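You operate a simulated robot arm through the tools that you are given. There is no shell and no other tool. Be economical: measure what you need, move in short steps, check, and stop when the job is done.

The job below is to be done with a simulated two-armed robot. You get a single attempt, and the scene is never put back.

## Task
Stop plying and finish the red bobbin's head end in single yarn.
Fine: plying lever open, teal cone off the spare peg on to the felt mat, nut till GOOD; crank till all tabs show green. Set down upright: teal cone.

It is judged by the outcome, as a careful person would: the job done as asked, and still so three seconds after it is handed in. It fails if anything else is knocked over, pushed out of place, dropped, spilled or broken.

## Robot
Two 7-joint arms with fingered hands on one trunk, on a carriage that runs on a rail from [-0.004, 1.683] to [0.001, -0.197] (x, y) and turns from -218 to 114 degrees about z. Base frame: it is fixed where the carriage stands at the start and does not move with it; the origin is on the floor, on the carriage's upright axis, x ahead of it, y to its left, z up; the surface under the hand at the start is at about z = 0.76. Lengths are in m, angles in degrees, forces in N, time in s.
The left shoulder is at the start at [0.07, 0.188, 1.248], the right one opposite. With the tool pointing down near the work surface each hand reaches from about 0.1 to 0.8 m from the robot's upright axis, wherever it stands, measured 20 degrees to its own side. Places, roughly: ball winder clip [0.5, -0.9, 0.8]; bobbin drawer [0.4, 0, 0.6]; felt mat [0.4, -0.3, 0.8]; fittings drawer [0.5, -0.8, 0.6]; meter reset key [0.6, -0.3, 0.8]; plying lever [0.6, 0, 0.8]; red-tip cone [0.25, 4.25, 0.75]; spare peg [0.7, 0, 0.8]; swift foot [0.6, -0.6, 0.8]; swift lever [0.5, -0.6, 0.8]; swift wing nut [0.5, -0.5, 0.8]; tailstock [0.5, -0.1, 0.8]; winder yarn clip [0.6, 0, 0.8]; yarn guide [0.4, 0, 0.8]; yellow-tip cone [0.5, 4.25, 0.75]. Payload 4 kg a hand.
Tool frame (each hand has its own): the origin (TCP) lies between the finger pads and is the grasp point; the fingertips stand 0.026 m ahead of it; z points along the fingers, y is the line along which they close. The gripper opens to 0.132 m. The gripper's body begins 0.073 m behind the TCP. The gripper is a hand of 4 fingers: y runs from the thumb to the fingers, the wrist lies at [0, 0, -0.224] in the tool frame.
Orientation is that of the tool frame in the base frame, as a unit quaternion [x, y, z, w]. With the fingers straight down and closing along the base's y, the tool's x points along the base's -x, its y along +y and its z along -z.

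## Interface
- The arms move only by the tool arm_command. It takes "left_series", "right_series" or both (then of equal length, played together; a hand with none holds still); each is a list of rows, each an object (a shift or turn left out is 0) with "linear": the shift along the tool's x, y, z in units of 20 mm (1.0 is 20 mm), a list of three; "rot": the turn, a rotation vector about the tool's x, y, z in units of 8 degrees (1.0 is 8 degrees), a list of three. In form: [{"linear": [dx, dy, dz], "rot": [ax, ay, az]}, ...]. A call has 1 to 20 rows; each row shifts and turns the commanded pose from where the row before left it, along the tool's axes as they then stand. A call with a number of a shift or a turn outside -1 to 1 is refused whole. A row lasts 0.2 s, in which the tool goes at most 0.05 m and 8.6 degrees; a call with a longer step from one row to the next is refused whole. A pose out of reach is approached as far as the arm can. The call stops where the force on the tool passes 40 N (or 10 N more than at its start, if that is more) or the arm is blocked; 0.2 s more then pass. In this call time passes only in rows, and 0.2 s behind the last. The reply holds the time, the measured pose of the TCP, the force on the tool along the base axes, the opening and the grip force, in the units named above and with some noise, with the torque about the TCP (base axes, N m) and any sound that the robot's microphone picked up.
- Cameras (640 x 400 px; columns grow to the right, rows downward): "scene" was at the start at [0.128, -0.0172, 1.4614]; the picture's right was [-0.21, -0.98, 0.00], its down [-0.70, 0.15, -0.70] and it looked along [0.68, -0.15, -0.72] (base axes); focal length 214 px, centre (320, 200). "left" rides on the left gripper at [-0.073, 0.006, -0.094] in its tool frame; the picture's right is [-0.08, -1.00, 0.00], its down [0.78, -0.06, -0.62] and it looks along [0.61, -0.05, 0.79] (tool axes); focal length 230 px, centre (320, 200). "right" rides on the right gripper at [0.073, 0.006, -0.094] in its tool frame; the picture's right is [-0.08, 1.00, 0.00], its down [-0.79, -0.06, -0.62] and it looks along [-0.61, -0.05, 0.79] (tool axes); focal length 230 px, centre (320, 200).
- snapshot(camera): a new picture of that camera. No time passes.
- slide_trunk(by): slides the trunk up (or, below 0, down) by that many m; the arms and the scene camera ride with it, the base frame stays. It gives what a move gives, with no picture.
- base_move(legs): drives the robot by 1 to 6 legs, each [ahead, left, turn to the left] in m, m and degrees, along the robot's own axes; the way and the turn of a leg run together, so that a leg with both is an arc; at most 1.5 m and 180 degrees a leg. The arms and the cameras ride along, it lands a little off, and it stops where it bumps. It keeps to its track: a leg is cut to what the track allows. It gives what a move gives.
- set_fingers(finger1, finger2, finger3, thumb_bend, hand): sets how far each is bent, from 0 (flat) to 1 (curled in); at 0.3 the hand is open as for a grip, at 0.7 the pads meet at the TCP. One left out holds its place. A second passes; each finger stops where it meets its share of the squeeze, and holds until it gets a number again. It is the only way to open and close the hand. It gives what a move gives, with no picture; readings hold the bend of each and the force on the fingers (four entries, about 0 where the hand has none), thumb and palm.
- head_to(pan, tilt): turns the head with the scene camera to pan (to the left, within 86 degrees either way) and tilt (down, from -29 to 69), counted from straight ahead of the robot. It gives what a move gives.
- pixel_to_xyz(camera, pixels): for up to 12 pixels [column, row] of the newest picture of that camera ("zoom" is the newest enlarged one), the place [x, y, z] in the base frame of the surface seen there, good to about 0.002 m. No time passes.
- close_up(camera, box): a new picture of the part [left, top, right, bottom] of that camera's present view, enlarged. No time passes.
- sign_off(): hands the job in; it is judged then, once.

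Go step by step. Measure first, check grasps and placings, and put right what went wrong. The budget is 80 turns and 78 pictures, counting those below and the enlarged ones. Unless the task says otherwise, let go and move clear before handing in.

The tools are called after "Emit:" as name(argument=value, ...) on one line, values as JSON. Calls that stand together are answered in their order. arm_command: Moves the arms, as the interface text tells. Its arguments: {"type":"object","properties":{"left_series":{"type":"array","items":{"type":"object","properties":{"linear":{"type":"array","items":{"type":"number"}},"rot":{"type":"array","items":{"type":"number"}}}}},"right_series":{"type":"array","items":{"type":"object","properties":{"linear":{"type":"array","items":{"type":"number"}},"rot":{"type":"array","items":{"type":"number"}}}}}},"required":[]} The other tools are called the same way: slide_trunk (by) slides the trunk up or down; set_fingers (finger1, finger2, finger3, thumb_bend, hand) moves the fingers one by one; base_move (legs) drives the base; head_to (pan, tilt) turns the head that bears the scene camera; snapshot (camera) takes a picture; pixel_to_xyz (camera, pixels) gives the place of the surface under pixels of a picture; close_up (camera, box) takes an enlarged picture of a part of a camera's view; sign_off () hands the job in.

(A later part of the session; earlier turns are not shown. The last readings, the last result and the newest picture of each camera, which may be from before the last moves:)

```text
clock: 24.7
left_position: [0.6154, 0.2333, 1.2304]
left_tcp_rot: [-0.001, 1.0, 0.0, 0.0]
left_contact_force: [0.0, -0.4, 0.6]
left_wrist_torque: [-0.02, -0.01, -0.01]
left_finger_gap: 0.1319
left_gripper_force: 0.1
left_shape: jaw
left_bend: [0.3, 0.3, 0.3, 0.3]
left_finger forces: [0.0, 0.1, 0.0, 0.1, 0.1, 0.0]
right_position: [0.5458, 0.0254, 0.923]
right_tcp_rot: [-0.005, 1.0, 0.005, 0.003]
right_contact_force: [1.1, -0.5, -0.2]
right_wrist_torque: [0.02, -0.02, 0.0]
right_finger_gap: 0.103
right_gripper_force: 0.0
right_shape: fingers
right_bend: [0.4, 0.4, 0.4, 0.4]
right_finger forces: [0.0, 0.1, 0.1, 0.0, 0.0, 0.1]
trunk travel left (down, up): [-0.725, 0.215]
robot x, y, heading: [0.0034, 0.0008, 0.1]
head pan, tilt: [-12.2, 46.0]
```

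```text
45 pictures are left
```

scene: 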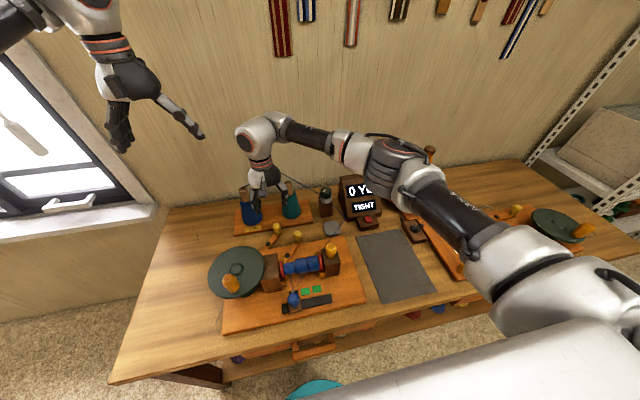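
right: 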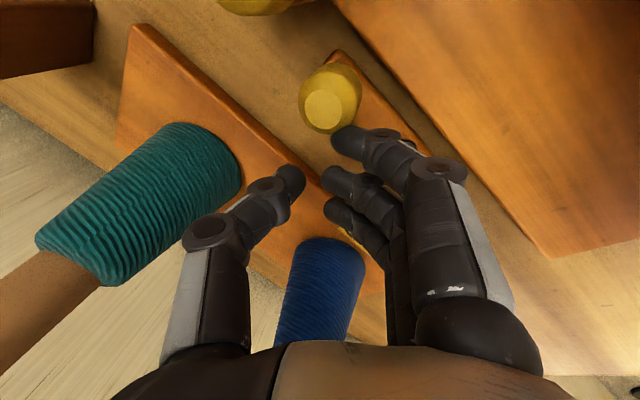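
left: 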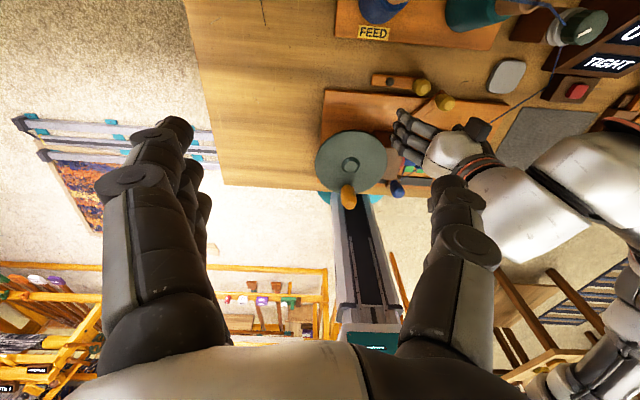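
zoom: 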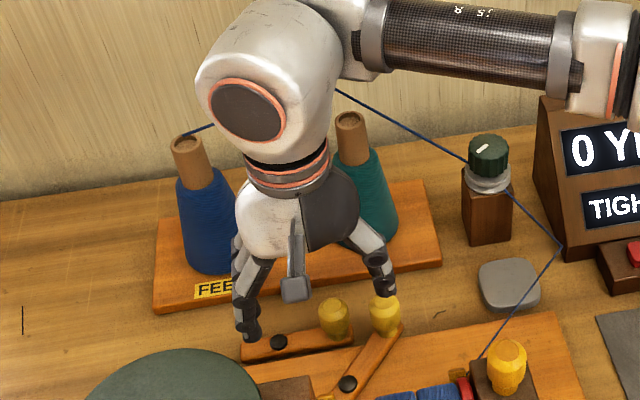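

The lever is open in view (zoom 240–350,345). I'll measure the teal cone using the zoom picture before reaching for it.

Emit:
pixel_to_xyz(camera="zoom", pixels=[[350, 122], [340, 120], [360, 119], [350, 145], [372, 180], [380, 200], [392, 225], [365, 245], [372, 225], [430, 255], [485, 150], [487, 180]])

Emit:
arm_command(right_series=[{"linear": [0.4, -0.5, -1], "rot": [0, -0.94, 0]}, {"linear": [0, -0.5, -0.9], "rot": [0, -0.94, 0]}, {"linear": [0, -0.5, -0.6], "rot": [0, -0.94, 0]}, {"linear": [0, -0.5, 0], "rot": [0, -0.94, 0]}, {"rot": [0, -0.94, 0]}, {"rot": [0, -0.94, 0]}])

Emit:
snapshot(camera="right")

```text
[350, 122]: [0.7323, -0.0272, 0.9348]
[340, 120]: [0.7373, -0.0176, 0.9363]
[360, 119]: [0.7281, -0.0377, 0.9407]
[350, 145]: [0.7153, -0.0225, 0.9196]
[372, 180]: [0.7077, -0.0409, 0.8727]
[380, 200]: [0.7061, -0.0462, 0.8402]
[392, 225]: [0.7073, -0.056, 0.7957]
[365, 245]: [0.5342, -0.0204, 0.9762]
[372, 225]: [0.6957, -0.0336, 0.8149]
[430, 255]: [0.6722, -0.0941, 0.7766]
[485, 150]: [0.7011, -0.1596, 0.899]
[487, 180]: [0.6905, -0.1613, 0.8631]
```

```text
clock: 26.1
left_position: [0.6142, 0.2326, 1.2311]
left_tcp_rot: [-0.001, 1.0, 0.0, 0.0]
left_contact_force: [0.5, -0.4, 0.5]
left_wrist_torque: [-0.01, -0.02, 0.0]
left_finger_gap: 0.1317
left_gripper_force: 0.0
left_shape: jaw
left_bend: [0.3, 0.3, 0.3, 0.3]
left_finger forces: [0.1, 0.0, 0.1, 0.0, 0.0, 0.1]
right_position: [0.5328, -0.0162, 0.9738]
right_tcp_rot: [-0.003, 0.922, 0.007, 0.388]
right_contact_force: [0.3, 0.6, -0.2]
right_wrist_torque: [0.0, 0.03, 0.01]
right_finger_gap: 0.1035
right_gripper_force: 0.2
right_shape: fingers
right_bend: [0.4, 0.4, 0.4, 0.4]
right_finger forces: [0.0, 0.1, 0.0, 0.0, 0.0, 0.0]
trunk travel left (down, up): [-0.725, 0.215]
robot x, y, heading: [-0.001, 0.0043, 0.2]
head pan, tilt: [-12.2, 46.0]
```

```text
44 pictures are left
```

right: 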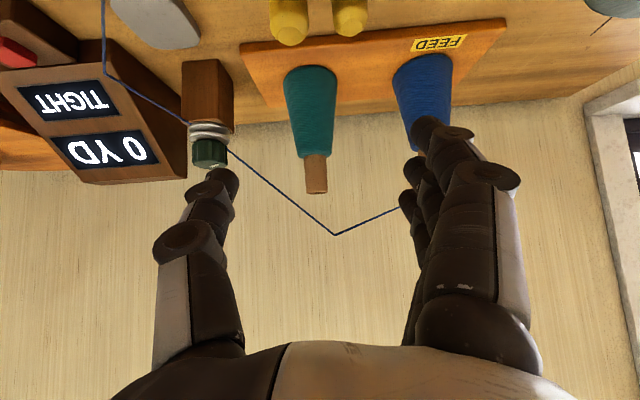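

The teal cone's axis is about [0.727,-0.026], base at z≈0.78, top 0.94, and the yarn corner (335,235) is above it. I'll approach along the tilted axis to [0.727,-0.026,0.865].

Emit:
arm_command(right_series=[{"linear": [-0.48, -0.083, 0.87]}, {"linear": [-0.48, -0.083, 0.87]}, {"linear": [-0.48, -0.083, 0.87]}, {"linear": [-0.48, -0.083, 0.87]}, {"linear": [-0.48, -0.083, 0.87]}, {"linear": [-0.48, -0.083, 0.87]}, {"linear": [0, 0, 1]}, {"linear": [0, 0, 1]}, {"linear": [0, 0, 1]}, {"linear": [0, 0, 1]}, {"linear": [0, 0, 1]}, {"linear": [0, 0, 0.5]}])

Emit:
snapshot(camera="right")

Emit:
close_up(camera="scene", box=[200, 130, 360, 240])

```text
clock: 28.7
left_position: [0.6155, 0.2322, 1.2298]
left_tcp_rot: [-0.001, 1.0, 0.001, 0.0]
left_contact_force: [0.3, -0.7, -0.1]
left_wrist_torque: [0.0, 0.0, 0.05]
left_finger_gap: 0.1317
left_gripper_force: 0.0
left_shape: jaw
left_bend: [0.3, 0.3, 0.3, 0.3]
left_finger forces: [0.0, 0.0, 0.0, 0.0, 0.1, 0.0]
right_position: [0.7243, -0.0217, 0.8639]
right_tcp_rot: [-0.003, 0.922, 0.006, 0.387]
right_contact_force: [0.2, -0.8, -0.2]
right_wrist_torque: [0.05, -0.01, 0.03]
right_finger_gap: 0.1031
right_gripper_force: 0.1
right_shape: fingers
right_bend: [0.4, 0.4, 0.4, 0.4]
right_finger forces: [0.0, 0.0, 0.0, 0.0, 0.0, 0.1]
trunk travel left (down, up): [-0.725, 0.215]
robot x, y, heading: [-0.0006, -0.0014, -0.1]
head pan, tilt: [-12.2, 46.0]
```

```text
43 pictures are left
```

right: 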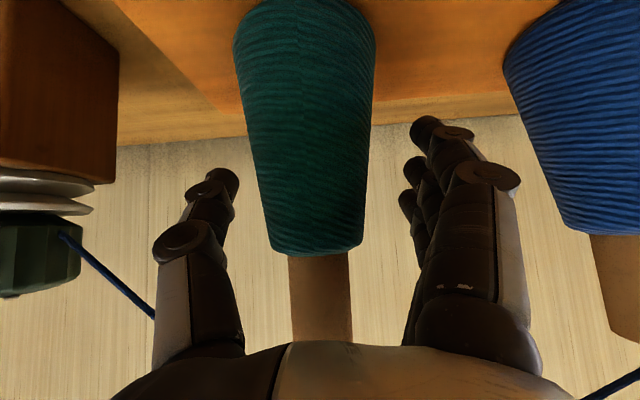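

```text
3.64 times, centred on (280, 185) of scene
```

zoom: 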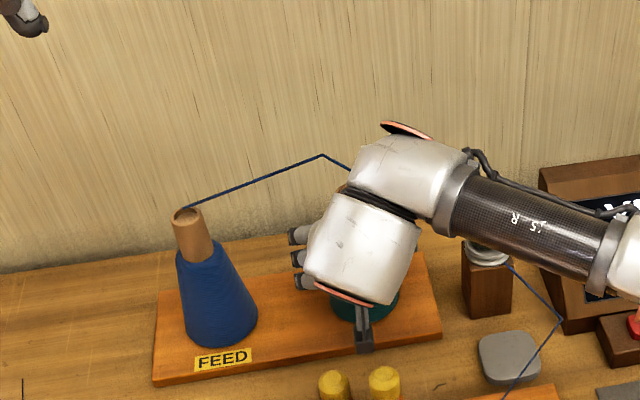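

The cone stands between thumb and fingers, no contact. I'll centre 4 mm and close.

Emit:
arm_command(right_series=[{"linear": [0, -0.2, 0]}])

Emit:
set_fingers(hand="right", finger1=0.72, finger2=0.72, finger3=0.72, thumb_bend=0.7)

Emit:
snapshot(camera="right")

```text
clock: 29.1
left_position: [0.6155, 0.2328, 1.2297]
left_tcp_rot: [0.0, 1.0, 0.001, 0.0]
left_contact_force: [-1.1, 0.2, 0.2]
left_wrist_torque: [0.0, -0.01, -0.01]
left_finger_gap: 0.1318
left_gripper_force: 0.1
left_shape: jaw
left_bend: [0.3, 0.3, 0.3, 0.3]
left_finger forces: [0.0, 0.1, 0.0, 0.0, 0.1, 0.0]
right_position: [0.7235, -0.027, 0.863]
right_tcp_rot: [-0.002, 0.923, 0.006, 0.386]
right_contact_force: [-0.6, 0.0, 0.5]
right_wrist_torque: [0.02, -0.01, 0.0]
right_finger_gap: 0.1032
right_gripper_force: 0.0
right_shape: fingers
right_bend: [0.4, 0.4, 0.4, 0.4]
right_finger forces: [0.1, 0.0, 0.0, 0.0, 0.1, 0.0]
trunk travel left (down, up): [-0.725, 0.215]
robot x, y, heading: [-0.0012, -0.0028, 0.1]
head pan, tilt: [-12.2, 46.0]
```

```text
clock: 30.1
left_position: [0.6149, 0.2337, 1.2299]
left_tcp_rot: [-0.001, 1.0, 0.0, 0.0]
left_contact_force: [-0.4, 1.0, 0.7]
left_wrist_torque: [0.03, -0.01, 0.0]
left_finger_gap: 0.1318
left_gripper_force: 0.1
left_shape: jaw
left_bend: [0.3, 0.3, 0.3, 0.3]
left_finger forces: [0.0, 0.0, 0.0, 0.0, 0.0, 0.0]
right_position: [0.7234, -0.0274, 0.8634]
right_tcp_rot: [-0.002, 0.922, 0.005, 0.387]
right_contact_force: [0.4, 0.0, 0.0]
right_wrist_torque: [0.04, 0.1, 0.01]
right_finger_gap: 0.0591
right_gripper_force: 20.6
right_shape: fingers
right_bend: [0.53, 0.55, 0.64, 0.61]
right_finger forces: [7.9, 6.9, 6.2, 0.0, 19.8, 0.0]
trunk travel left (down, up): [-0.725, 0.215]
robot x, y, heading: [0.0014, 0.0005, 0.1]
head pan, tilt: [-12.2, 46.0]
```

```text
41 pictures are left
```

right: 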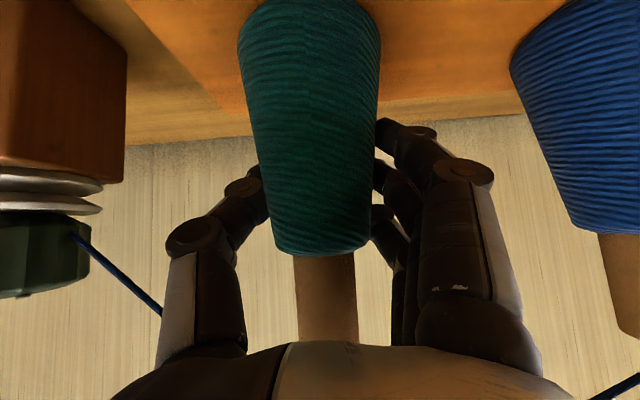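

Firm grip: all three fingers 6–8 N, thumb 20 N. I'll lift straight up 50 mm and look.

Emit:
arm_command(right_series=[{"linear": [-0.36, 0, -0.35]}, {"linear": [-0.36, 0, -0.35]}, {"linear": [-0.36, 0, -0.35]}, {"linear": [-0.36, 0, -0.35]}, {"linear": [-0.36, 0, -0.35]}])

Emit:
snapshot(camera="right")

Emit:
close_up(camera="left", box=[380, 0, 600, 130])

Emit:
close_up(camera="scene", box=[200, 130, 360, 240])

```text
clock: 31.3
left_position: [0.6154, 0.2341, 1.2291]
left_tcp_rot: [-0.001, 1.0, 0.0, 0.0]
left_contact_force: [1.0, -0.9, -0.2]
left_wrist_torque: [0.04, 0.0, 0.0]
left_finger_gap: 0.1319
left_gripper_force: 0.1
left_shape: jaw
left_bend: [0.3, 0.3, 0.3, 0.3]
left_finger forces: [0.1, 0.1, 0.1, 0.0, 0.0, 0.0]
right_position: [0.7258, -0.0259, 0.913]
right_tcp_rot: [-0.004, 0.922, 0.007, 0.387]
right_contact_force: [-0.1, 0.4, -2.2]
right_wrist_torque: [0.0, 0.01, -0.01]
right_finger_gap: 0.0588
right_gripper_force: 18.9
right_shape: fingers
right_bend: [0.53, 0.55, 0.65, 0.61]
right_finger forces: [6.6, 6.6, 5.5, 0.0, 19.5, 0.0]
trunk travel left (down, up): [-0.725, 0.215]
robot x, y, heading: [-0.0017, 0.0019, -0.1]
head pan, tilt: [-12.2, 46.0]
```

```text
40 pictures are left
```

right: 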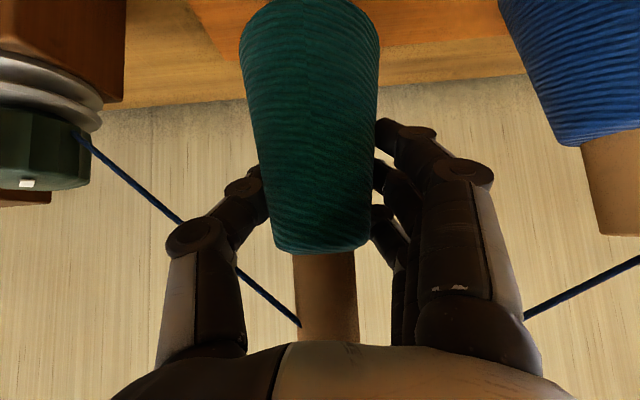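

```text
2.91 times, centred on (490, 65) of left
```

zoom: 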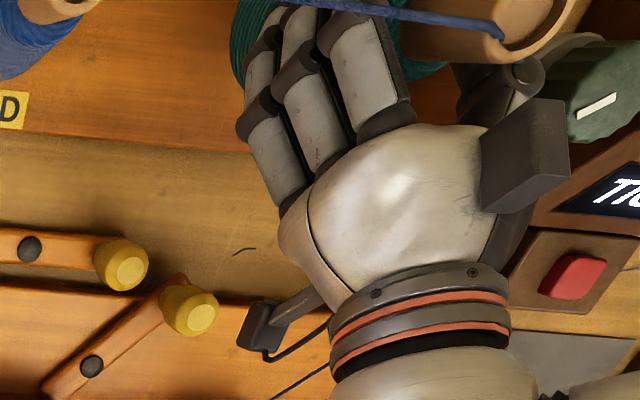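

```text
3.64 times, centred on (280, 185) of scene
```

zoom: 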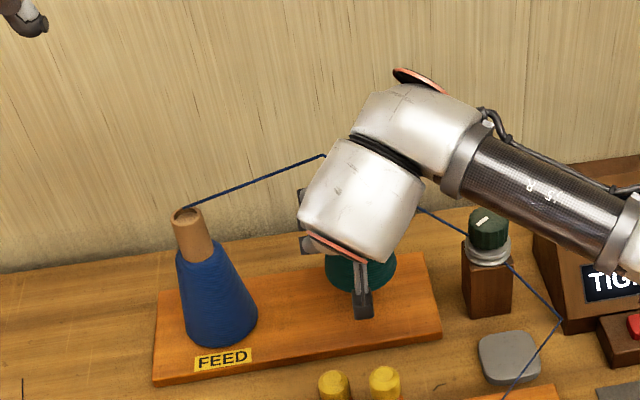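

The cone is coming up (weight ~2 N), peg not yet known clear. I'll lift on in small steps watching the force, as the yarn is close to the tube top.

Emit:
arm_command(right_series=[{"linear": [-0.3, 0, -0.29]}, {"linear": [-0.3, 0, -0.29]}, {"linear": [-0.3, 0, -0.29]}])

Emit:
close_up(camera="right", box=[160, 200, 480, 400])

Emit:
close_up(camera="scene", box=[260, 170, 340, 240])

```text
clock: 32.1
left_position: [0.6148, 0.2321, 1.2294]
left_tcp_rot: [-0.001, 1.0, 0.0, 0.0]
left_contact_force: [-0.5, 0.3, -0.3]
left_wrist_torque: [0.02, 0.0, 0.01]
left_finger_gap: 0.132
left_gripper_force: 0.1
left_shape: jaw
left_bend: [0.3, 0.3, 0.3, 0.3]
left_finger forces: [0.0, 0.0, 0.1, 0.1, 0.0, 0.0]
right_position: [0.7276, -0.0271, 0.939]
right_tcp_rot: [-0.002, 0.922, 0.006, 0.387]
right_contact_force: [-0.3, 0.0, -3.0]
right_wrist_torque: [-0.01, 0.03, -0.02]
right_finger_gap: 0.0594
right_gripper_force: 18.7
right_shape: fingers
right_bend: [0.53, 0.55, 0.65, 0.61]
right_finger forces: [6.6, 6.7, 5.4, 0.1, 19.4, 0.1]
trunk travel left (down, up): [-0.725, 0.215]
robot x, y, heading: [0.0001, 0.0012, 0.2]
head pan, tilt: [-12.2, 46.0]
```

```text
2.00 times, centred on (320, 300) of right
```

zoom: 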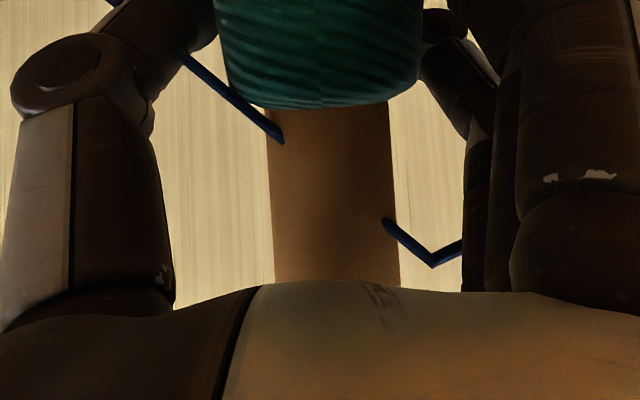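

```text
5.71 times, centred on (300, 205) of scene
```

zoom: 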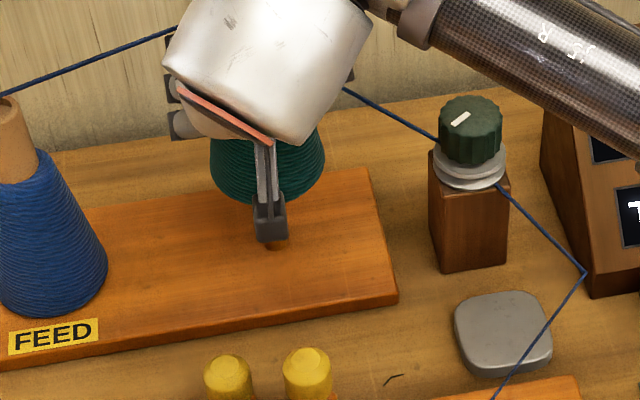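

The yarn is only a drawn line (it passes through the tube, no force). The peg's foot shows at zoom (275,245); I'll lift another 50 mm and check the peg is clear.

Emit:
arm_command(right_series=[{"linear": [-0.45, 0, -0.44]}, {"linear": [-0.45, 0, -0.44]}, {"linear": [-0.45, 0, -0.44]}, {"linear": [-0.45, 0, -0.44]}])

Emit:
close_up(camera="scene", box=[240, 130, 340, 230])

Emit:
close_up(camera="left", box=[380, 0, 600, 130])

```text
clock: 33.1
left_position: [0.6157, 0.2322, 1.2301]
left_tcp_rot: [-0.001, 1.0, -0.001, -0.001]
left_contact_force: [0.5, 0.0, 0.4]
left_wrist_torque: [0.01, 0.0, 0.0]
left_finger_gap: 0.1319
left_gripper_force: 0.1
left_shape: jaw
left_bend: [0.3, 0.3, 0.3, 0.3]
left_finger forces: [0.0, 0.1, 0.1, 0.1, 0.1, 0.0]
right_position: [0.7273, -0.0274, 0.9901]
right_tcp_rot: [-0.004, 0.922, 0.006, 0.387]
right_contact_force: [-1.0, 0.8, -3.3]
right_wrist_torque: [0.0, 0.01, -0.02]
right_finger_gap: 0.0592
right_gripper_force: 19.2
right_shape: fingers
right_bend: [0.53, 0.55, 0.65, 0.61]
right_finger forces: [6.6, 6.8, 5.4, 0.0, 19.4, 0.1]
trunk travel left (down, up): [-0.725, 0.215]
robot x, y, heading: [-0.0008, 0.0, 0.0]
head pan, tilt: [-12.2, 46.0]
```

```text
4.00 times, centred on (290, 180) of scene
```

zoom: 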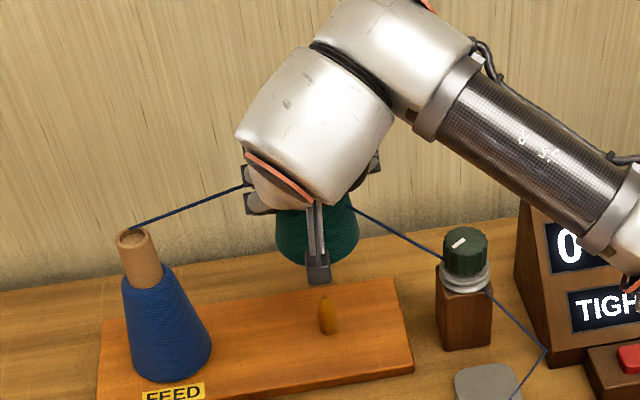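

```text
2.91 times, centred on (490, 65) of left
```

zoom: 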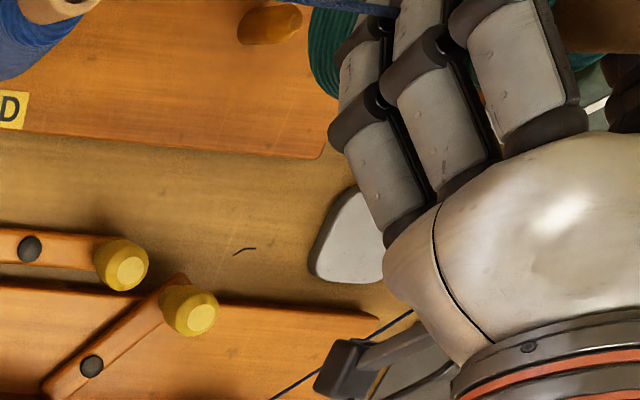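

The peg (zoom 327,318) is clear beneath the cone. I'll carry the cone to over the felt mat at about [0.42,-0.345].

Emit:
arm_command(right_series=[{"linear": [-0.7, 0, -0.68]}, {"linear": [0.676, -0.99, -0.69]}, {"linear": [0.676, -0.99, -0.69]}, {"linear": [0.676, -0.99, -0.69]}, {"linear": [0.676, -0.99, -0.69]}, {"linear": [0.676, -0.99, -0.69]}, {"linear": [0.676, -0.99, -0.69]}, {"linear": [0.676, -0.99, -0.69]}, {"linear": [0.676, -0.99, -0.69]}, {"linear": [0.676, -0.99, -0.69]}, {"linear": [0.676, -0.99, -0.69]}, {"linear": [0.676, -0.99, -0.69]}, {"linear": [0.676, -0.99, -0.69]}, {"linear": [0.676, -0.99, -0.69]}, {"linear": [0.676, -0.99, -0.69]}, {"linear": [0.676, -0.99, -0.69]}, {"linear": [0.676, -0.99, -0.69]}])

Emit:
snapshot(camera="scene")

Emit:
snapshot(camera="left")

```text
clock: 36.7
left_position: [0.6148, 0.2326, 1.2306]
left_tcp_rot: [-0.002, 1.0, 0.0, 0.0]
left_contact_force: [0.6, 0.5, -1.3]
left_wrist_torque: [0.01, 0.0, 0.02]
left_finger_gap: 0.1317
left_gripper_force: 0.1
left_shape: jaw
left_bend: [0.3, 0.3, 0.3, 0.3]
left_finger forces: [0.0, 0.0, 0.0, 0.0, 0.1, 0.0]
right_position: [0.435, -0.346, 0.9964]
right_tcp_rot: [-0.003, 0.922, 0.007, 0.387]
right_contact_force: [1.0, 0.5, -3.2]
right_wrist_torque: [0.0, 0.06, 0.0]
right_finger_gap: 0.0586
right_gripper_force: 19.6
right_shape: fingers
right_bend: [0.53, 0.55, 0.66, 0.62]
right_finger forces: [6.8, 7.0, 5.2, 0.0, 19.2, 0.0]
right hand out of reach, approached as far as the arm can: row 16, 17
trunk travel left (down, up): [-0.725, 0.215]
robot x, y, heading: [-0.0003, 0.0004, 0.0]
head pan, tilt: [-12.2, 46.0]
```

```text
33 pictures are left
```

scene: 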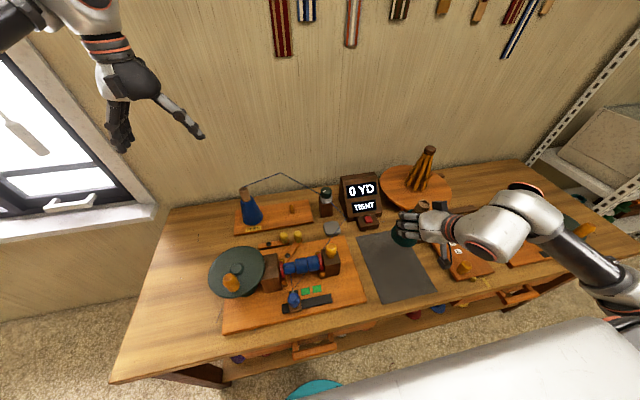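

```text
32 pictures are left
```

left: 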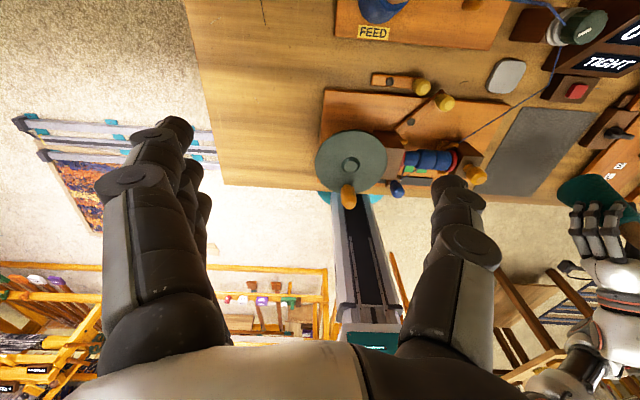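

The hand is over the mat, near its inner reach limit. I'll measure the mat's corners to choose an easily reached spot.

Emit:
pixel_to_xyz(camera="scene", pixels=[[359, 239], [384, 234], [433, 289], [380, 300], [392, 262], [438, 250], [425, 240], [407, 239]])

```text
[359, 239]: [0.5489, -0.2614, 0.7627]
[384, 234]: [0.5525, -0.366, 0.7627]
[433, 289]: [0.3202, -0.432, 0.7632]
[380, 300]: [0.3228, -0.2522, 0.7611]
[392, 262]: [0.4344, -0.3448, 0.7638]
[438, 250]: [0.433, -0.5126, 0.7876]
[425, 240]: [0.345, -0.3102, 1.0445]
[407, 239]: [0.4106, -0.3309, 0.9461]
```

The mat spans x 0.32–0.555, y −0.255–−0.435, so the hand is at its centre. I'll lower 130 mm and check.

Emit:
arm_command(right_series=[{"linear": [0.66, 0, 0.65]}, {"linear": [0.66, 0, 0.65]}, {"linear": [0.66, 0, 0.65]}, {"linear": [0.66, 0, 0.65]}, {"linear": [0.66, 0, 0.65]}, {"linear": [0.66, 0, 0.65]}])

Emit:
close_up(camera="scene", box=[340, 190, 500, 310])

```text
clock: 38.1
left_position: [0.6148, 0.2336, 1.2311]
left_tcp_rot: [-0.001, 1.0, 0.0, 0.001]
left_contact_force: [-0.4, -0.2, 0.8]
left_wrist_torque: [0.02, 0.01, -0.01]
left_finger_gap: 0.1318
left_gripper_force: 0.0
left_shape: jaw
left_bend: [0.3, 0.3, 0.3, 0.3]
left_finger forces: [0.0, 0.1, 0.0, 0.1, 0.2, 0.0]
right_position: [0.4351, -0.3446, 0.8849]
right_tcp_rot: [-0.004, 0.922, 0.007, 0.387]
right_contact_force: [0.1, -0.1, -2.1]
right_wrist_torque: [0.0, 0.03, -0.03]
right_finger_gap: 0.0586
right_gripper_force: 19.0
right_shape: fingers
right_bend: [0.53, 0.55, 0.66, 0.62]
right_finger forces: [6.7, 6.9, 4.8, 0.0, 18.8, 0.0]
trunk travel left (down, up): [-0.725, 0.215]
robot x, y, heading: [0.0024, 0.0009, 0.2]
head pan, tilt: [-12.2, 46.0]
```

```text
3.33 times, centred on (420, 250) of scene
```

zoom: 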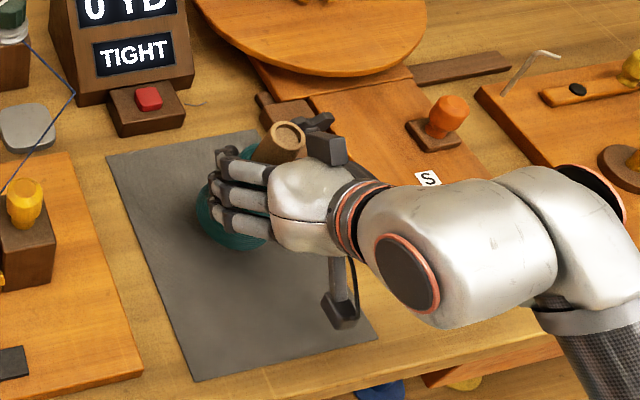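

The cone looks possibly leaning to the right in the zoom; I'll measure points of the tube top and body.

Emit:
pixel_to_xyz(camera="zoom", pixels=[[288, 142], [276, 132], [298, 130], [270, 150], [255, 150], [202, 225], [225, 243], [248, 246]])

Emit:
snapshot(camera="right")

```text
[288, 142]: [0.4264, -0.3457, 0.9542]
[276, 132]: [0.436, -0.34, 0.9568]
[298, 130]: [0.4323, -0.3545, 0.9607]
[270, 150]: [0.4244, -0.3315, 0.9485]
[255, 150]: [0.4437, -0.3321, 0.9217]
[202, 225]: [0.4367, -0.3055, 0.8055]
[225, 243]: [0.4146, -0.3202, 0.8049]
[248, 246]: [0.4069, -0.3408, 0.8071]
```

```text
30 pictures are left
```

right: 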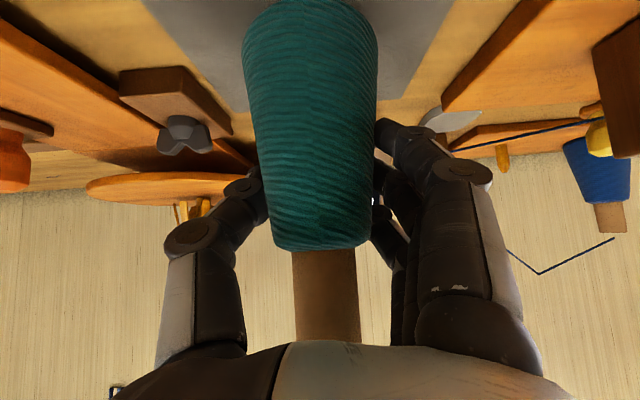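

It is upright within about 3°, base near z 0.80. I'll lower the remaining ~35 mm, slowly at the end.

Emit:
arm_command(right_series=[{"linear": [0.36, 0, 0.35]}, {"linear": [0.36, 0, 0.35]}, {"linear": [0.25, 0, 0.25]}, {"linear": [0.09, 0, 0.087]}])

```text
clock: 39.1
left_position: [0.6159, 0.2321, 1.2298]
left_tcp_rot: [-0.001, 1.0, 0.0, 0.0]
left_contact_force: [0.3, -0.5, -0.2]
left_wrist_torque: [-0.02, -0.04, -0.02]
left_finger_gap: 0.1318
left_gripper_force: 0.1
left_shape: jaw
left_bend: [0.3, 0.3, 0.3, 0.3]
left_finger forces: [0.2, 0.0, 0.0, 0.1, 0.0, 0.0]
right_position: [0.4342, -0.3434, 0.855]
right_tcp_rot: [-0.004, 0.922, 0.007, 0.387]
right_contact_force: [0.3, 0.3, -1.2]
right_wrist_torque: [0.0, 0.07, 0.01]
right_finger_gap: 0.0587
right_gripper_force: 19.6
right_shape: fingers
right_bend: [0.53, 0.55, 0.66, 0.62]
right_finger forces: [6.9, 7.0, 5.2, 0.0, 18.9, 0.0]
trunk travel left (down, up): [-0.725, 0.215]
robot x, y, heading: [-0.0001, 0.0036, -0.1]
head pan, tilt: [-12.2, 46.0]
```

Emit:
arm_command(right_series=[{"linear": [0.09, 0, 0.087]}, {"linear": [0.07, 0, 0.07]}])

```text
clock: 39.7
left_position: [0.6148, 0.2338, 1.2304]
left_tcp_rot: [-0.001, 1.0, -0.001, 0.0]
left_contact_force: [0.9, 0.1, -0.7]
left_wrist_torque: [0.0, 0.0, -0.02]
left_finger_gap: 0.1318
left_gripper_force: 0.1
left_shape: jaw
left_bend: [0.3, 0.3, 0.3, 0.3]
left_finger forces: [0.0, 0.0, 0.0, 0.0, 0.0, 0.1]
right_position: [0.4357, -0.3432, 0.8532]
right_tcp_rot: [-0.003, 0.921, 0.005, 0.39]
right_contact_force: [7.9, -0.9, 15.0]
right_wrist_torque: [-0.1, -0.26, 0.04]
right_finger_gap: 0.0589
right_gripper_force: 24.2
right_shape: fingers
right_bend: [0.53, 0.55, 0.65, 0.62]
right_finger forces: [7.8, 7.9, 9.1, 0.0, 23.6, 0.1]
trunk travel left (down, up): [-0.725, 0.215]
robot x, y, heading: [0.0021, -0.0048, -0.1]
head pan, tilt: [-12.2, 46.0]
```

The cone touches the mat (15 N up). I'll relieve 1.5 mm and open the hand.

Emit:
arm_command(right_series=[{"linear": [-0.06, 0, -0.06]}])

Emit:
set_fingers(hand="right", finger1=0.38, finger2=0.38, finger3=0.38, thumb_bend=0.38)

Emit:
snapshot(camera="right")

Emit:
close_up(camera="scene", box=[340, 190, 500, 310])

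```text
clock: 40.1
left_position: [0.6159, 0.2331, 1.23]
left_tcp_rot: [-0.002, 1.0, -0.001, 0.0]
left_contact_force: [0.8, 0.0, -0.9]
left_wrist_torque: [-0.01, 0.0, 0.0]
left_finger_gap: 0.1319
left_gripper_force: 0.1
left_shape: jaw
left_bend: [0.3, 0.3, 0.3, 0.3]
left_finger forces: [0.0, 0.0, 0.0, 0.0, 0.0, 0.0]
right_position: [0.4355, -0.3424, 0.8537]
right_tcp_rot: [-0.003, 0.922, 0.006, 0.388]
right_contact_force: [8.5, -1.0, 14.2]
right_wrist_torque: [-0.12, -0.25, 0.07]
right_finger_gap: 0.0588
right_gripper_force: 23.1
right_shape: fingers
right_bend: [0.53, 0.55, 0.65, 0.62]
right_finger forces: [7.2, 7.6, 8.3, 0.0, 23.6, 0.1]
trunk travel left (down, up): [-0.725, 0.215]
robot x, y, heading: [0.0, 0.0047, 0.3]
head pan, tilt: [-12.2, 46.0]
```

```text
clock: 41.1
left_position: [0.6158, 0.2325, 1.2289]
left_tcp_rot: [-0.001, 1.0, 0.0, 0.0]
left_contact_force: [-0.5, 0.0, -0.2]
left_wrist_torque: [-0.02, 0.0, 0.04]
left_finger_gap: 0.132
left_gripper_force: 0.0
left_shape: jaw
left_bend: [0.3, 0.3, 0.3, 0.3]
left_finger forces: [0.0, 0.0, 0.0, 0.0, 0.0, 0.0]
right_position: [0.4346, -0.3438, 0.8528]
right_tcp_rot: [-0.003, 0.922, 0.007, 0.387]
right_contact_force: [0.4, -0.5, 0.6]
right_wrist_torque: [0.0, 0.02, 0.01]
right_finger_gap: 0.1098
right_gripper_force: 0.1
right_shape: fingers
right_bend: [0.38, 0.38, 0.38, 0.38]
right_finger forces: [0.0, 0.1, 0.0, 0.0, 0.0, 0.1]
trunk travel left (down, up): [-0.725, 0.215]
robot x, y, heading: [0.0016, -0.0008, 0.3]
head pan, tilt: [-12.2, 46.0]
```

```text
29 pictures are left
```

right: 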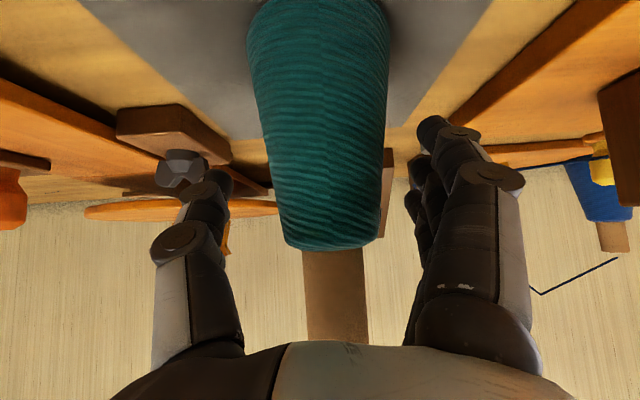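

```text
3.33 times, centred on (420, 250) of scene
```

zoom: 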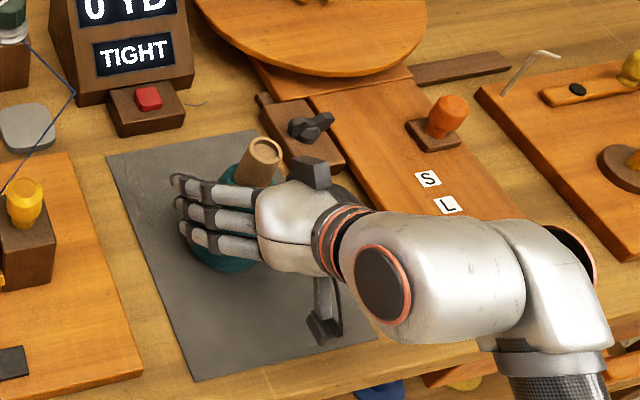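

The cone stands free, with no force on the hand. I'll raise the hand straight up, clear of it.

Emit:
arm_command(right_series=[{"linear": [-0.45, 0, -0.5]}, {"linear": [-0.45, 0, -0.5]}, {"linear": [-0.7, 0, -0.7]}, {"linear": [-0.7, 0, -0.7]}, {"linear": [-0.7, 0, -0.7]}, {"linear": [-0.7, 0, -0.7]}, {"linear": [-0.7, 0, -0.7]}, {"linear": [-0.7, 0, -0.7]}, {"linear": [-0.7, 0, -0.7]}])

Emit:
snapshot(camera="scene")

```text
clock: 43.1
left_position: [0.6161, 0.2347, 1.2284]
left_tcp_rot: [0.0, 1.0, -0.001, 0.0]
left_contact_force: [0.1, -0.6, 0.3]
left_wrist_torque: [-0.01, -0.02, -0.01]
left_finger_gap: 0.1318
left_gripper_force: 0.1
left_shape: jaw
left_bend: [0.3, 0.3, 0.3, 0.3]
left_finger forces: [0.0, 0.0, 0.1, 0.1, 0.0, 0.1]
right_position: [0.4366, -0.3465, 1.0043]
right_tcp_rot: [-0.003, 0.922, 0.007, 0.386]
right_contact_force: [0.4, -0.2, 0.3]
right_wrist_torque: [0.01, 0.02, -0.02]
right_finger_gap: 0.1099
right_gripper_force: 0.0
right_shape: fingers
right_bend: [0.38, 0.38, 0.38, 0.38]
right_finger forces: [0.0, 0.0, 0.0, 0.0, 0.1, 0.0]
right hand out of reach, approached as far as the arm can: row 8, 9
trunk travel left (down, up): [-0.725, 0.215]
robot x, y, heading: [-0.0013, 0.0021, 0.1]
head pan, tilt: [-12.2, 46.0]
```

```text
27 pictures are left
```

scene: 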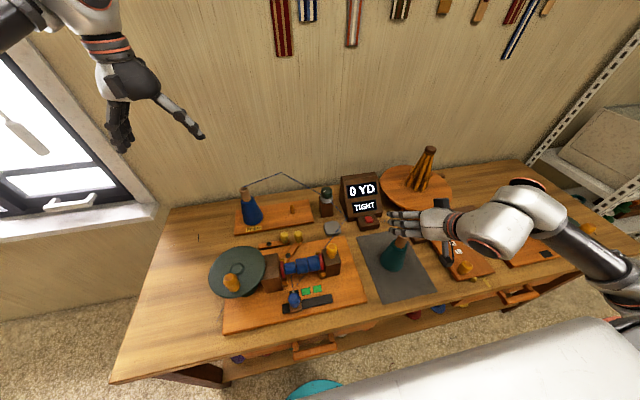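

The teal cone stands upright on the mat at (393,258). Next is the tension nut at (325,192); I'll measure it and the neighbouring meter for clearance.

Emit:
close_up(camera="scene", box=[300, 165, 400, 235])

Emit:
pixel_to_xyz(camera="scene", pixels=[[343, 182], [345, 205], [340, 178], [378, 175], [325, 189], [325, 194], [321, 190], [330, 190], [325, 200], [397, 240], [393, 262]])

```text
5.71 times, centred on (350, 200) of scene
```

zoom: 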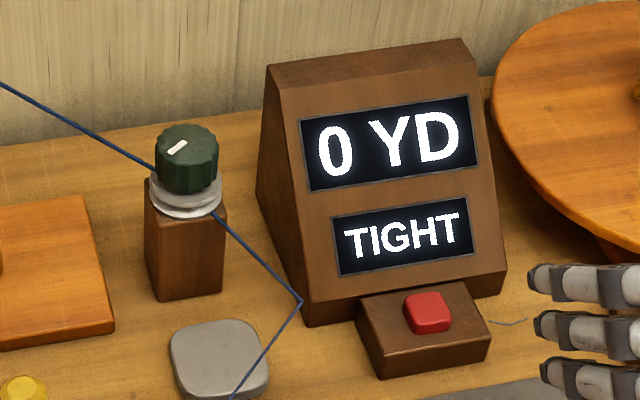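

```text
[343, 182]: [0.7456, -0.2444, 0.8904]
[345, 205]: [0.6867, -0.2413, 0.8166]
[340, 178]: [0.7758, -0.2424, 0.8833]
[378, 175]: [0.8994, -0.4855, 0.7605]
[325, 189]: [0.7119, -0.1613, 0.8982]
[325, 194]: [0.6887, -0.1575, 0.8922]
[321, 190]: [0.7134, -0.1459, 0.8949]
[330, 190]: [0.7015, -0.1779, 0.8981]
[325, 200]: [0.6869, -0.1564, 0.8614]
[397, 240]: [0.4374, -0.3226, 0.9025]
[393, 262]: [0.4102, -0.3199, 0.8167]
```

The nut is centred near [0.706,-0.161], top z 0.898, and the meter's side is at y≈−0.242, leaving room. I'll bring the right hand over the nut, upright, fingers half closed.

Emit:
arm_command(right_series=[{"linear": [-0.856, 0.845, 0.875]}, {"linear": [-0.856, 0.845, 0.875]}, {"linear": [-0.856, 0.845, 0.875]}, {"linear": [-0.856, 0.845, 0.875]}, {"linear": [-0.856, 0.845, 0.875]}, {"linear": [-0.856, 0.845, 0.875]}, {"linear": [-0.856, 0.845, 0.875]}, {"linear": [-0.856, 0.845, 0.875]}, {"linear": [-0.856, 0.845, 0.875]}, {"linear": [-0.856, 0.845, 0.875]}, {"linear": [-0.856, 0.845, 0.875]}, {"rot": [0, 0.94, 0]}, {"rot": [0, 0.94, 0]}, {"rot": [0, 0.94, 0]}, {"rot": [0, 0.94, 0]}, {"rot": [0, 0.94, 0]}, {"rot": [0, 0.96, 0]}])

Emit:
set_fingers(hand="right", finger1=0.48, finger2=0.48, finger3=0.48, thumb_bend=0.48)

Emit:
arm_command(right_series=[{"rot": [0, 0, 0.95]}, {"rot": [0, 0, 0.95]}, {"rot": [0, 0, 0.95]}, {"rot": [0, 0, 0.95]}, {"rot": [0, 0, 0.95]}])

Emit:
snapshot(camera="right")

```text
clock: 46.7
left_position: [0.615, 0.2332, 1.2289]
left_tcp_rot: [0.0, 1.0, 0.0, 0.0]
left_contact_force: [0.1, 0.4, 0.3]
left_wrist_torque: [-0.02, 0.02, 0.01]
left_finger_gap: 0.1317
left_gripper_force: 0.0
left_shape: jaw
left_bend: [0.3, 0.3, 0.3, 0.3]
left_finger forces: [0.1, 0.1, 0.0, 0.0, 0.0, 0.0]
right_position: [0.7022, -0.1582, 1.0052]
right_tcp_rot: [-0.005, 1.0, 0.006, 0.001]
right_contact_force: [-0.2, -0.2, -0.1]
right_wrist_torque: [-0.07, 0.05, -0.02]
right_finger_gap: 0.11
right_gripper_force: 0.1
right_shape: fingers
right_bend: [0.38, 0.38, 0.38, 0.38]
right_finger forces: [0.0, 0.0, 0.1, 0.1, 0.0, 0.1]
trunk travel left (down, up): [-0.725, 0.215]
robot x, y, heading: [0.0026, -0.0024, 0.3]
head pan, tilt: [-12.2, 46.0]
```

```text
clock: 47.7
left_position: [0.615, 0.2318, 1.2306]
left_tcp_rot: [-0.001, 1.0, -0.001, 0.0]
left_contact_force: [0.0, 0.1, -0.6]
left_wrist_torque: [-0.02, 0.01, -0.03]
left_finger_gap: 0.1318
left_gripper_force: 0.1
left_shape: jaw
left_bend: [0.3, 0.3, 0.3, 0.3]
left_finger forces: [0.0, 0.0, 0.1, 0.0, 0.1, 0.1]
right_position: [0.703, -0.1585, 1.0048]
right_tcp_rot: [-0.005, 1.0, 0.006, 0.001]
right_contact_force: [0.1, -0.6, -0.2]
right_wrist_torque: [-0.05, 0.02, -0.01]
right_finger_gap: 0.0781
right_gripper_force: 0.0
right_shape: fingers
right_bend: [0.48, 0.48, 0.48, 0.48]
right_finger forces: [0.0, 0.0, 0.1, 0.1, 0.0, 0.0]
trunk travel left (down, up): [-0.725, 0.215]
robot x, y, heading: [-0.001, 0.0047, 0.3]
head pan, tilt: [-12.2, 46.0]
```

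```text
clock: 48.9
left_position: [0.6149, 0.2337, 1.2304]
left_tcp_rot: [-0.001, 1.0, 0.0, 0.0]
left_contact_force: [0.2, -0.8, -0.2]
left_wrist_torque: [0.01, -0.01, 0.01]
left_finger_gap: 0.1319
left_gripper_force: 0.0
left_shape: jaw
left_bend: [0.3, 0.3, 0.3, 0.3]
left_finger forces: [0.1, 0.1, 0.0, 0.0, 0.0, 0.0]
right_position: [0.703, -0.1581, 1.0073]
right_tcp_rot: [0.322, 0.947, 0.006, -0.001]
right_contact_force: [0.7, -0.4, 0.3]
right_wrist_torque: [0.0, -0.03, -0.02]
right_finger_gap: 0.0781
right_gripper_force: 0.1
right_shape: fingers
right_bend: [0.48, 0.48, 0.48, 0.48]
right_finger forces: [0.1, 0.1, 0.0, 0.0, 0.0, 0.0]
trunk travel left (down, up): [-0.725, 0.215]
robot x, y, heading: [-0.0004, -0.0006, 0.1]
head pan, tilt: [-12.2, 46.0]
```

```text
25 pictures are left
```

right: 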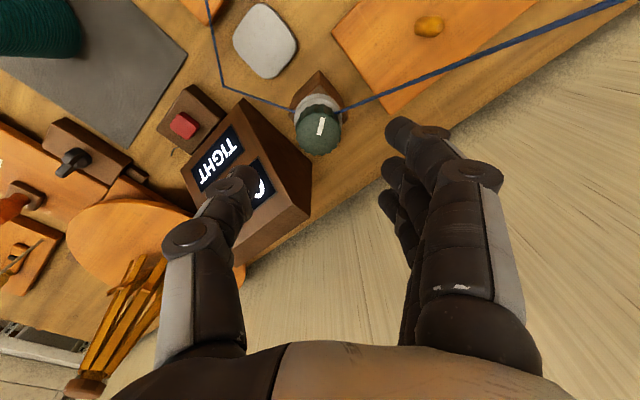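

The nut (318,130) is below; hand yaw is 38° clockwise to leave room for turning counter‑clockwise. I'll lower to z≈0.897 around it.

Emit:
arm_command(right_series=[{"linear": [-0.2, 0, 0.9]}, {"linear": [0, 0, 0.9]}, {"linear": [0, 0, 0.9]}, {"linear": [0, 0, 0.9]}, {"linear": [0, 0, 0.9]}, {"linear": [0, 0, 0.9]}])

Emit:
set_fingers(hand="right", finger1=0.66, finger2=0.68, finger3=0.66, thumb_bend=0.66)

Emit:
snapshot(camera="right")

```text
clock: 50.3
left_position: [0.6159, 0.232, 1.2288]
left_tcp_rot: [-0.001, 1.0, 0.0, 0.0]
left_contact_force: [-0.3, -0.2, -0.3]
left_wrist_torque: [0.01, 0.02, -0.03]
left_finger_gap: 0.1316
left_gripper_force: 0.1
left_shape: jaw
left_bend: [0.3, 0.3, 0.3, 0.3]
left_finger forces: [0.0, 0.0, 0.1, 0.0, 0.0, 0.0]
right_position: [0.7051, -0.1593, 0.8972]
right_tcp_rot: [0.321, 0.947, 0.006, 0.0]
right_contact_force: [0.5, 0.2, 0.0]
right_wrist_torque: [0.0, -0.02, 0.04]
right_finger_gap: 0.078
right_gripper_force: 0.2
right_shape: fingers
right_bend: [0.48, 0.48, 0.48, 0.48]
right_finger forces: [0.0, 0.1, 0.0, 0.0, 0.0, 0.1]
trunk travel left (down, up): [-0.725, 0.215]
robot x, y, heading: [0.0029, 0.0035, -0.0]
head pan, tilt: [-12.2, 46.0]
```

```text
clock: 51.3
left_position: [0.6158, 0.2321, 1.2306]
left_tcp_rot: [0.0, 1.0, -0.001, 0.0]
left_contact_force: [-1.6, 0.6, -0.2]
left_wrist_torque: [-0.03, 0.0, -0.03]
left_finger_gap: 0.1321
left_gripper_force: 0.0
left_shape: jaw
left_bend: [0.3, 0.3, 0.3, 0.3]
left_finger forces: [0.0, 0.0, 0.0, 0.0, 0.1, 0.1]
right_position: [0.7047, -0.1604, 0.8981]
right_tcp_rot: [0.32, 0.947, 0.005, 0.0]
right_contact_force: [-2.7, -1.1, -3.2]
right_wrist_torque: [0.02, 0.03, -0.02]
right_finger_gap: 0.0337
right_gripper_force: 9.2
right_shape: fingers
right_bend: [0.66, 0.6, 0.62, 0.62]
right_finger forces: [0.0, 5.2, 2.8, 0.1, 10.2, 0.1]
trunk travel left (down, up): [-0.725, 0.215]
robot x, y, heading: [0.0034, -0.0008, 0.4]
head pan, tilt: [-12.2, 46.0]
```

```text
24 pictures are left
```

right: 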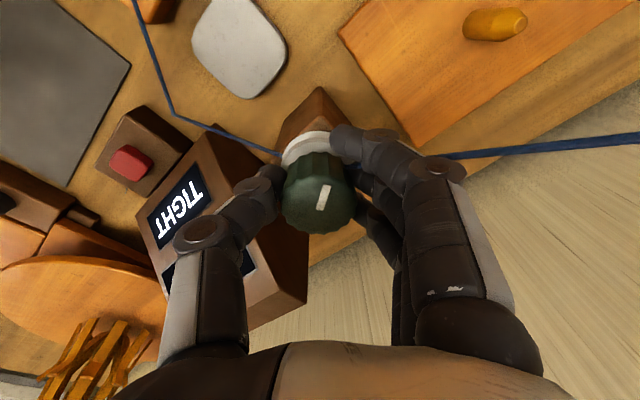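

The nut is gripped (fingers 5 and 3 N, thumb 10 N) and "TIGHT" can be read at (180,205). I'll turn counter‑clockwise about 30° and read the meter.

Emit:
arm_command(right_series=[{"rot": [0, 0, -0.6]}, {"rot": [0, 0, -0.8]}, {"rot": [0, 0, -0.8]}, {"rot": [0, 0, -0.8]}, {"rot": [0, 0, -0.8]}])

Emit:
snapshot(camera="right")

```text
clock: 52.5
left_position: [0.6139, 0.2309, 1.231]
left_tcp_rot: [-0.001, 1.0, 0.0, 0.001]
left_contact_force: [-0.3, -0.8, 0.1]
left_wrist_torque: [-0.02, -0.03, -0.01]
left_finger_gap: 0.1318
left_gripper_force: 0.1
left_shape: jaw
left_bend: [0.3, 0.3, 0.3, 0.3]
left_finger forces: [0.0, 0.1, 0.0, 0.0, 0.0, 0.0]
right_position: [0.7052, -0.1621, 0.898]
right_tcp_rot: [0.06, 0.998, 0.006, 0.001]
right_contact_force: [-15.1, -5.6, -4.0]
right_wrist_torque: [-0.11, 0.4, -0.14]
right_finger_gap: 0.0353
right_gripper_force: 10.0
right_shape: fingers
right_bend: [0.66, 0.61, 0.64, 0.61]
right_finger forces: [0.0, 5.7, 1.3, 0.0, 13.3, 0.0]
trunk travel left (down, up): [-0.725, 0.215]
robot x, y, heading: [-0.0006, 0.0012, 0.0]
head pan, tilt: [-12.2, 46.0]
```

```text
23 pictures are left
```

right: 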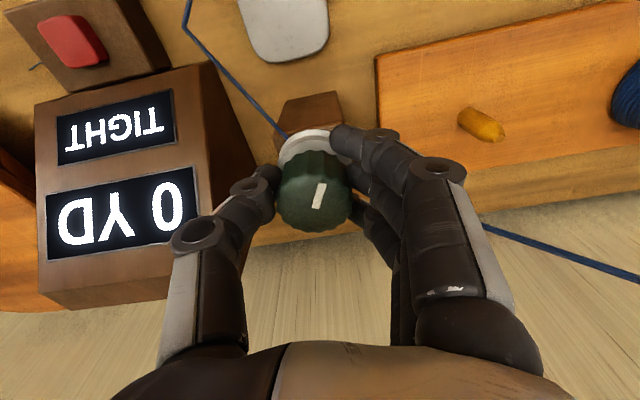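

The mark turned with the hand; still TIGHT. I'll ease the sideways load and turn another ~40°.

Emit:
arm_command(right_series=[{"linear": [0.15, 0, 0], "rot": [0, 0, -0.8]}, {"rot": [0, 0, -0.85]}, {"rot": [0, 0, -0.85]}, {"rot": [0, 0, -0.85]}, {"rot": [0, 0, -0.85]}, {"rot": [0, 0, -0.85]}])

Emit:
snapshot(camera="right")

Emit:
close_up(camera="scene", box=[300, 165, 400, 235])

```text
clock: 53.9
left_position: [0.6149, 0.2316, 1.2305]
left_tcp_rot: [-0.001, 1.0, 0.0, 0.0]
left_contact_force: [0.0, -0.2, -0.2]
left_wrist_torque: [-0.04, 0.0, -0.01]
left_finger_gap: 0.1319
left_gripper_force: 0.1
left_shape: jaw
left_bend: [0.3, 0.3, 0.3, 0.3]
left_finger forces: [0.0, 0.0, 0.0, 0.0, 0.1, 0.0]
right_position: [0.7048, -0.1613, 0.8985]
right_tcp_rot: [-0.288, 0.958, 0.005, 0.005]
right_contact_force: [-0.6, -15.8, 0.8]
right_wrist_torque: [-0.39, 0.05, -0.14]
right_finger_gap: 0.0393
right_gripper_force: 10.2
right_shape: fingers
right_bend: [0.66, 0.63, 0.66, 0.6]
right_finger forces: [0.0, 4.1, 0.1, 0.0, 15.8, 0.0]
trunk travel left (down, up): [-0.725, 0.215]
robot x, y, heading: [0.0006, -0.0024, 0.2]
head pan, tilt: [-12.2, 46.0]
```

```text
22 pictures are left
```

right: 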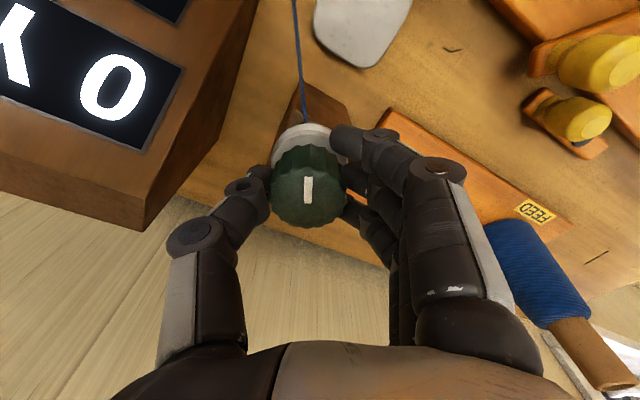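

```text
5.71 times, centred on (350, 200) of scene
```

zoom: 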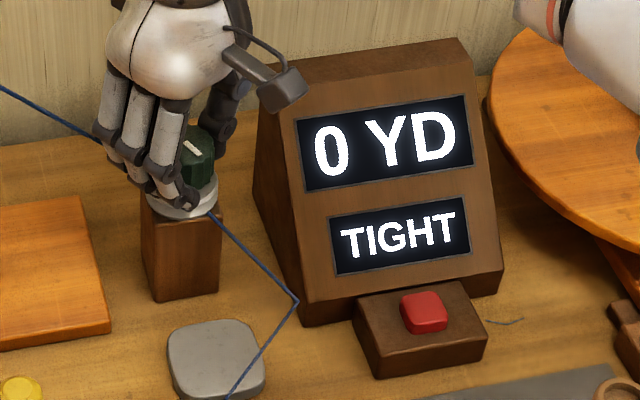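

Scene close-up still reads TIGHT after ~67°. I'll ease the side load and turn another 40°.

Emit:
arm_command(right_series=[{"linear": [0.08, -0.125, 0], "rot": [0, 0, -0.85]}, {"rot": [0, 0, -0.9]}, {"rot": [0, 0, -0.9]}, {"rot": [0, 0, -0.9]}, {"rot": [0, 0, -0.9]}, {"rot": [0, 0, -0.9]}])

Emit:
close_up(camera="scene", box=[300, 165, 400, 235])

```text
clock: 55.3
left_position: [0.6153, 0.2308, 1.2306]
left_tcp_rot: [-0.001, 1.0, 0.0, 0.0]
left_contact_force: [-0.3, -0.5, -0.1]
left_wrist_torque: [0.02, 0.04, -0.03]
left_finger_gap: 0.1319
left_gripper_force: 0.0
left_shape: jaw
left_bend: [0.3, 0.3, 0.3, 0.3]
left_finger forces: [0.0, 0.1, 0.0, 0.0, 0.1, 0.0]
right_position: [0.7026, -0.165, 0.8976]
right_tcp_rot: [-0.618, 0.786, 0.002, 0.005]
right_contact_force: [8.2, -15.0, 4.7]
right_wrist_torque: [-0.37, -0.31, -0.11]
right_finger_gap: 0.039
right_gripper_force: 10.4
right_shape: fingers
right_bend: [0.66, 0.63, 0.66, 0.6]
right_finger forces: [0.0, 5.7, 0.0, 0.0, 15.5, 0.1]
trunk travel left (down, up): [-0.725, 0.215]
robot x, y, heading: [-0.0002, 0.0013, 0.2]
head pan, tilt: [-12.2, 46.0]
```

```text
5.71 times, centred on (350, 200) of scene
```

zoom: 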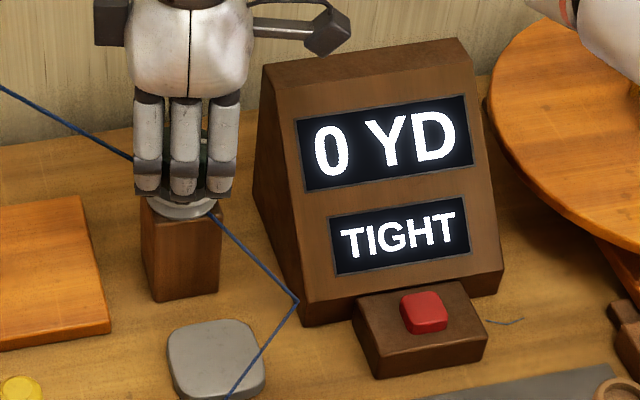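

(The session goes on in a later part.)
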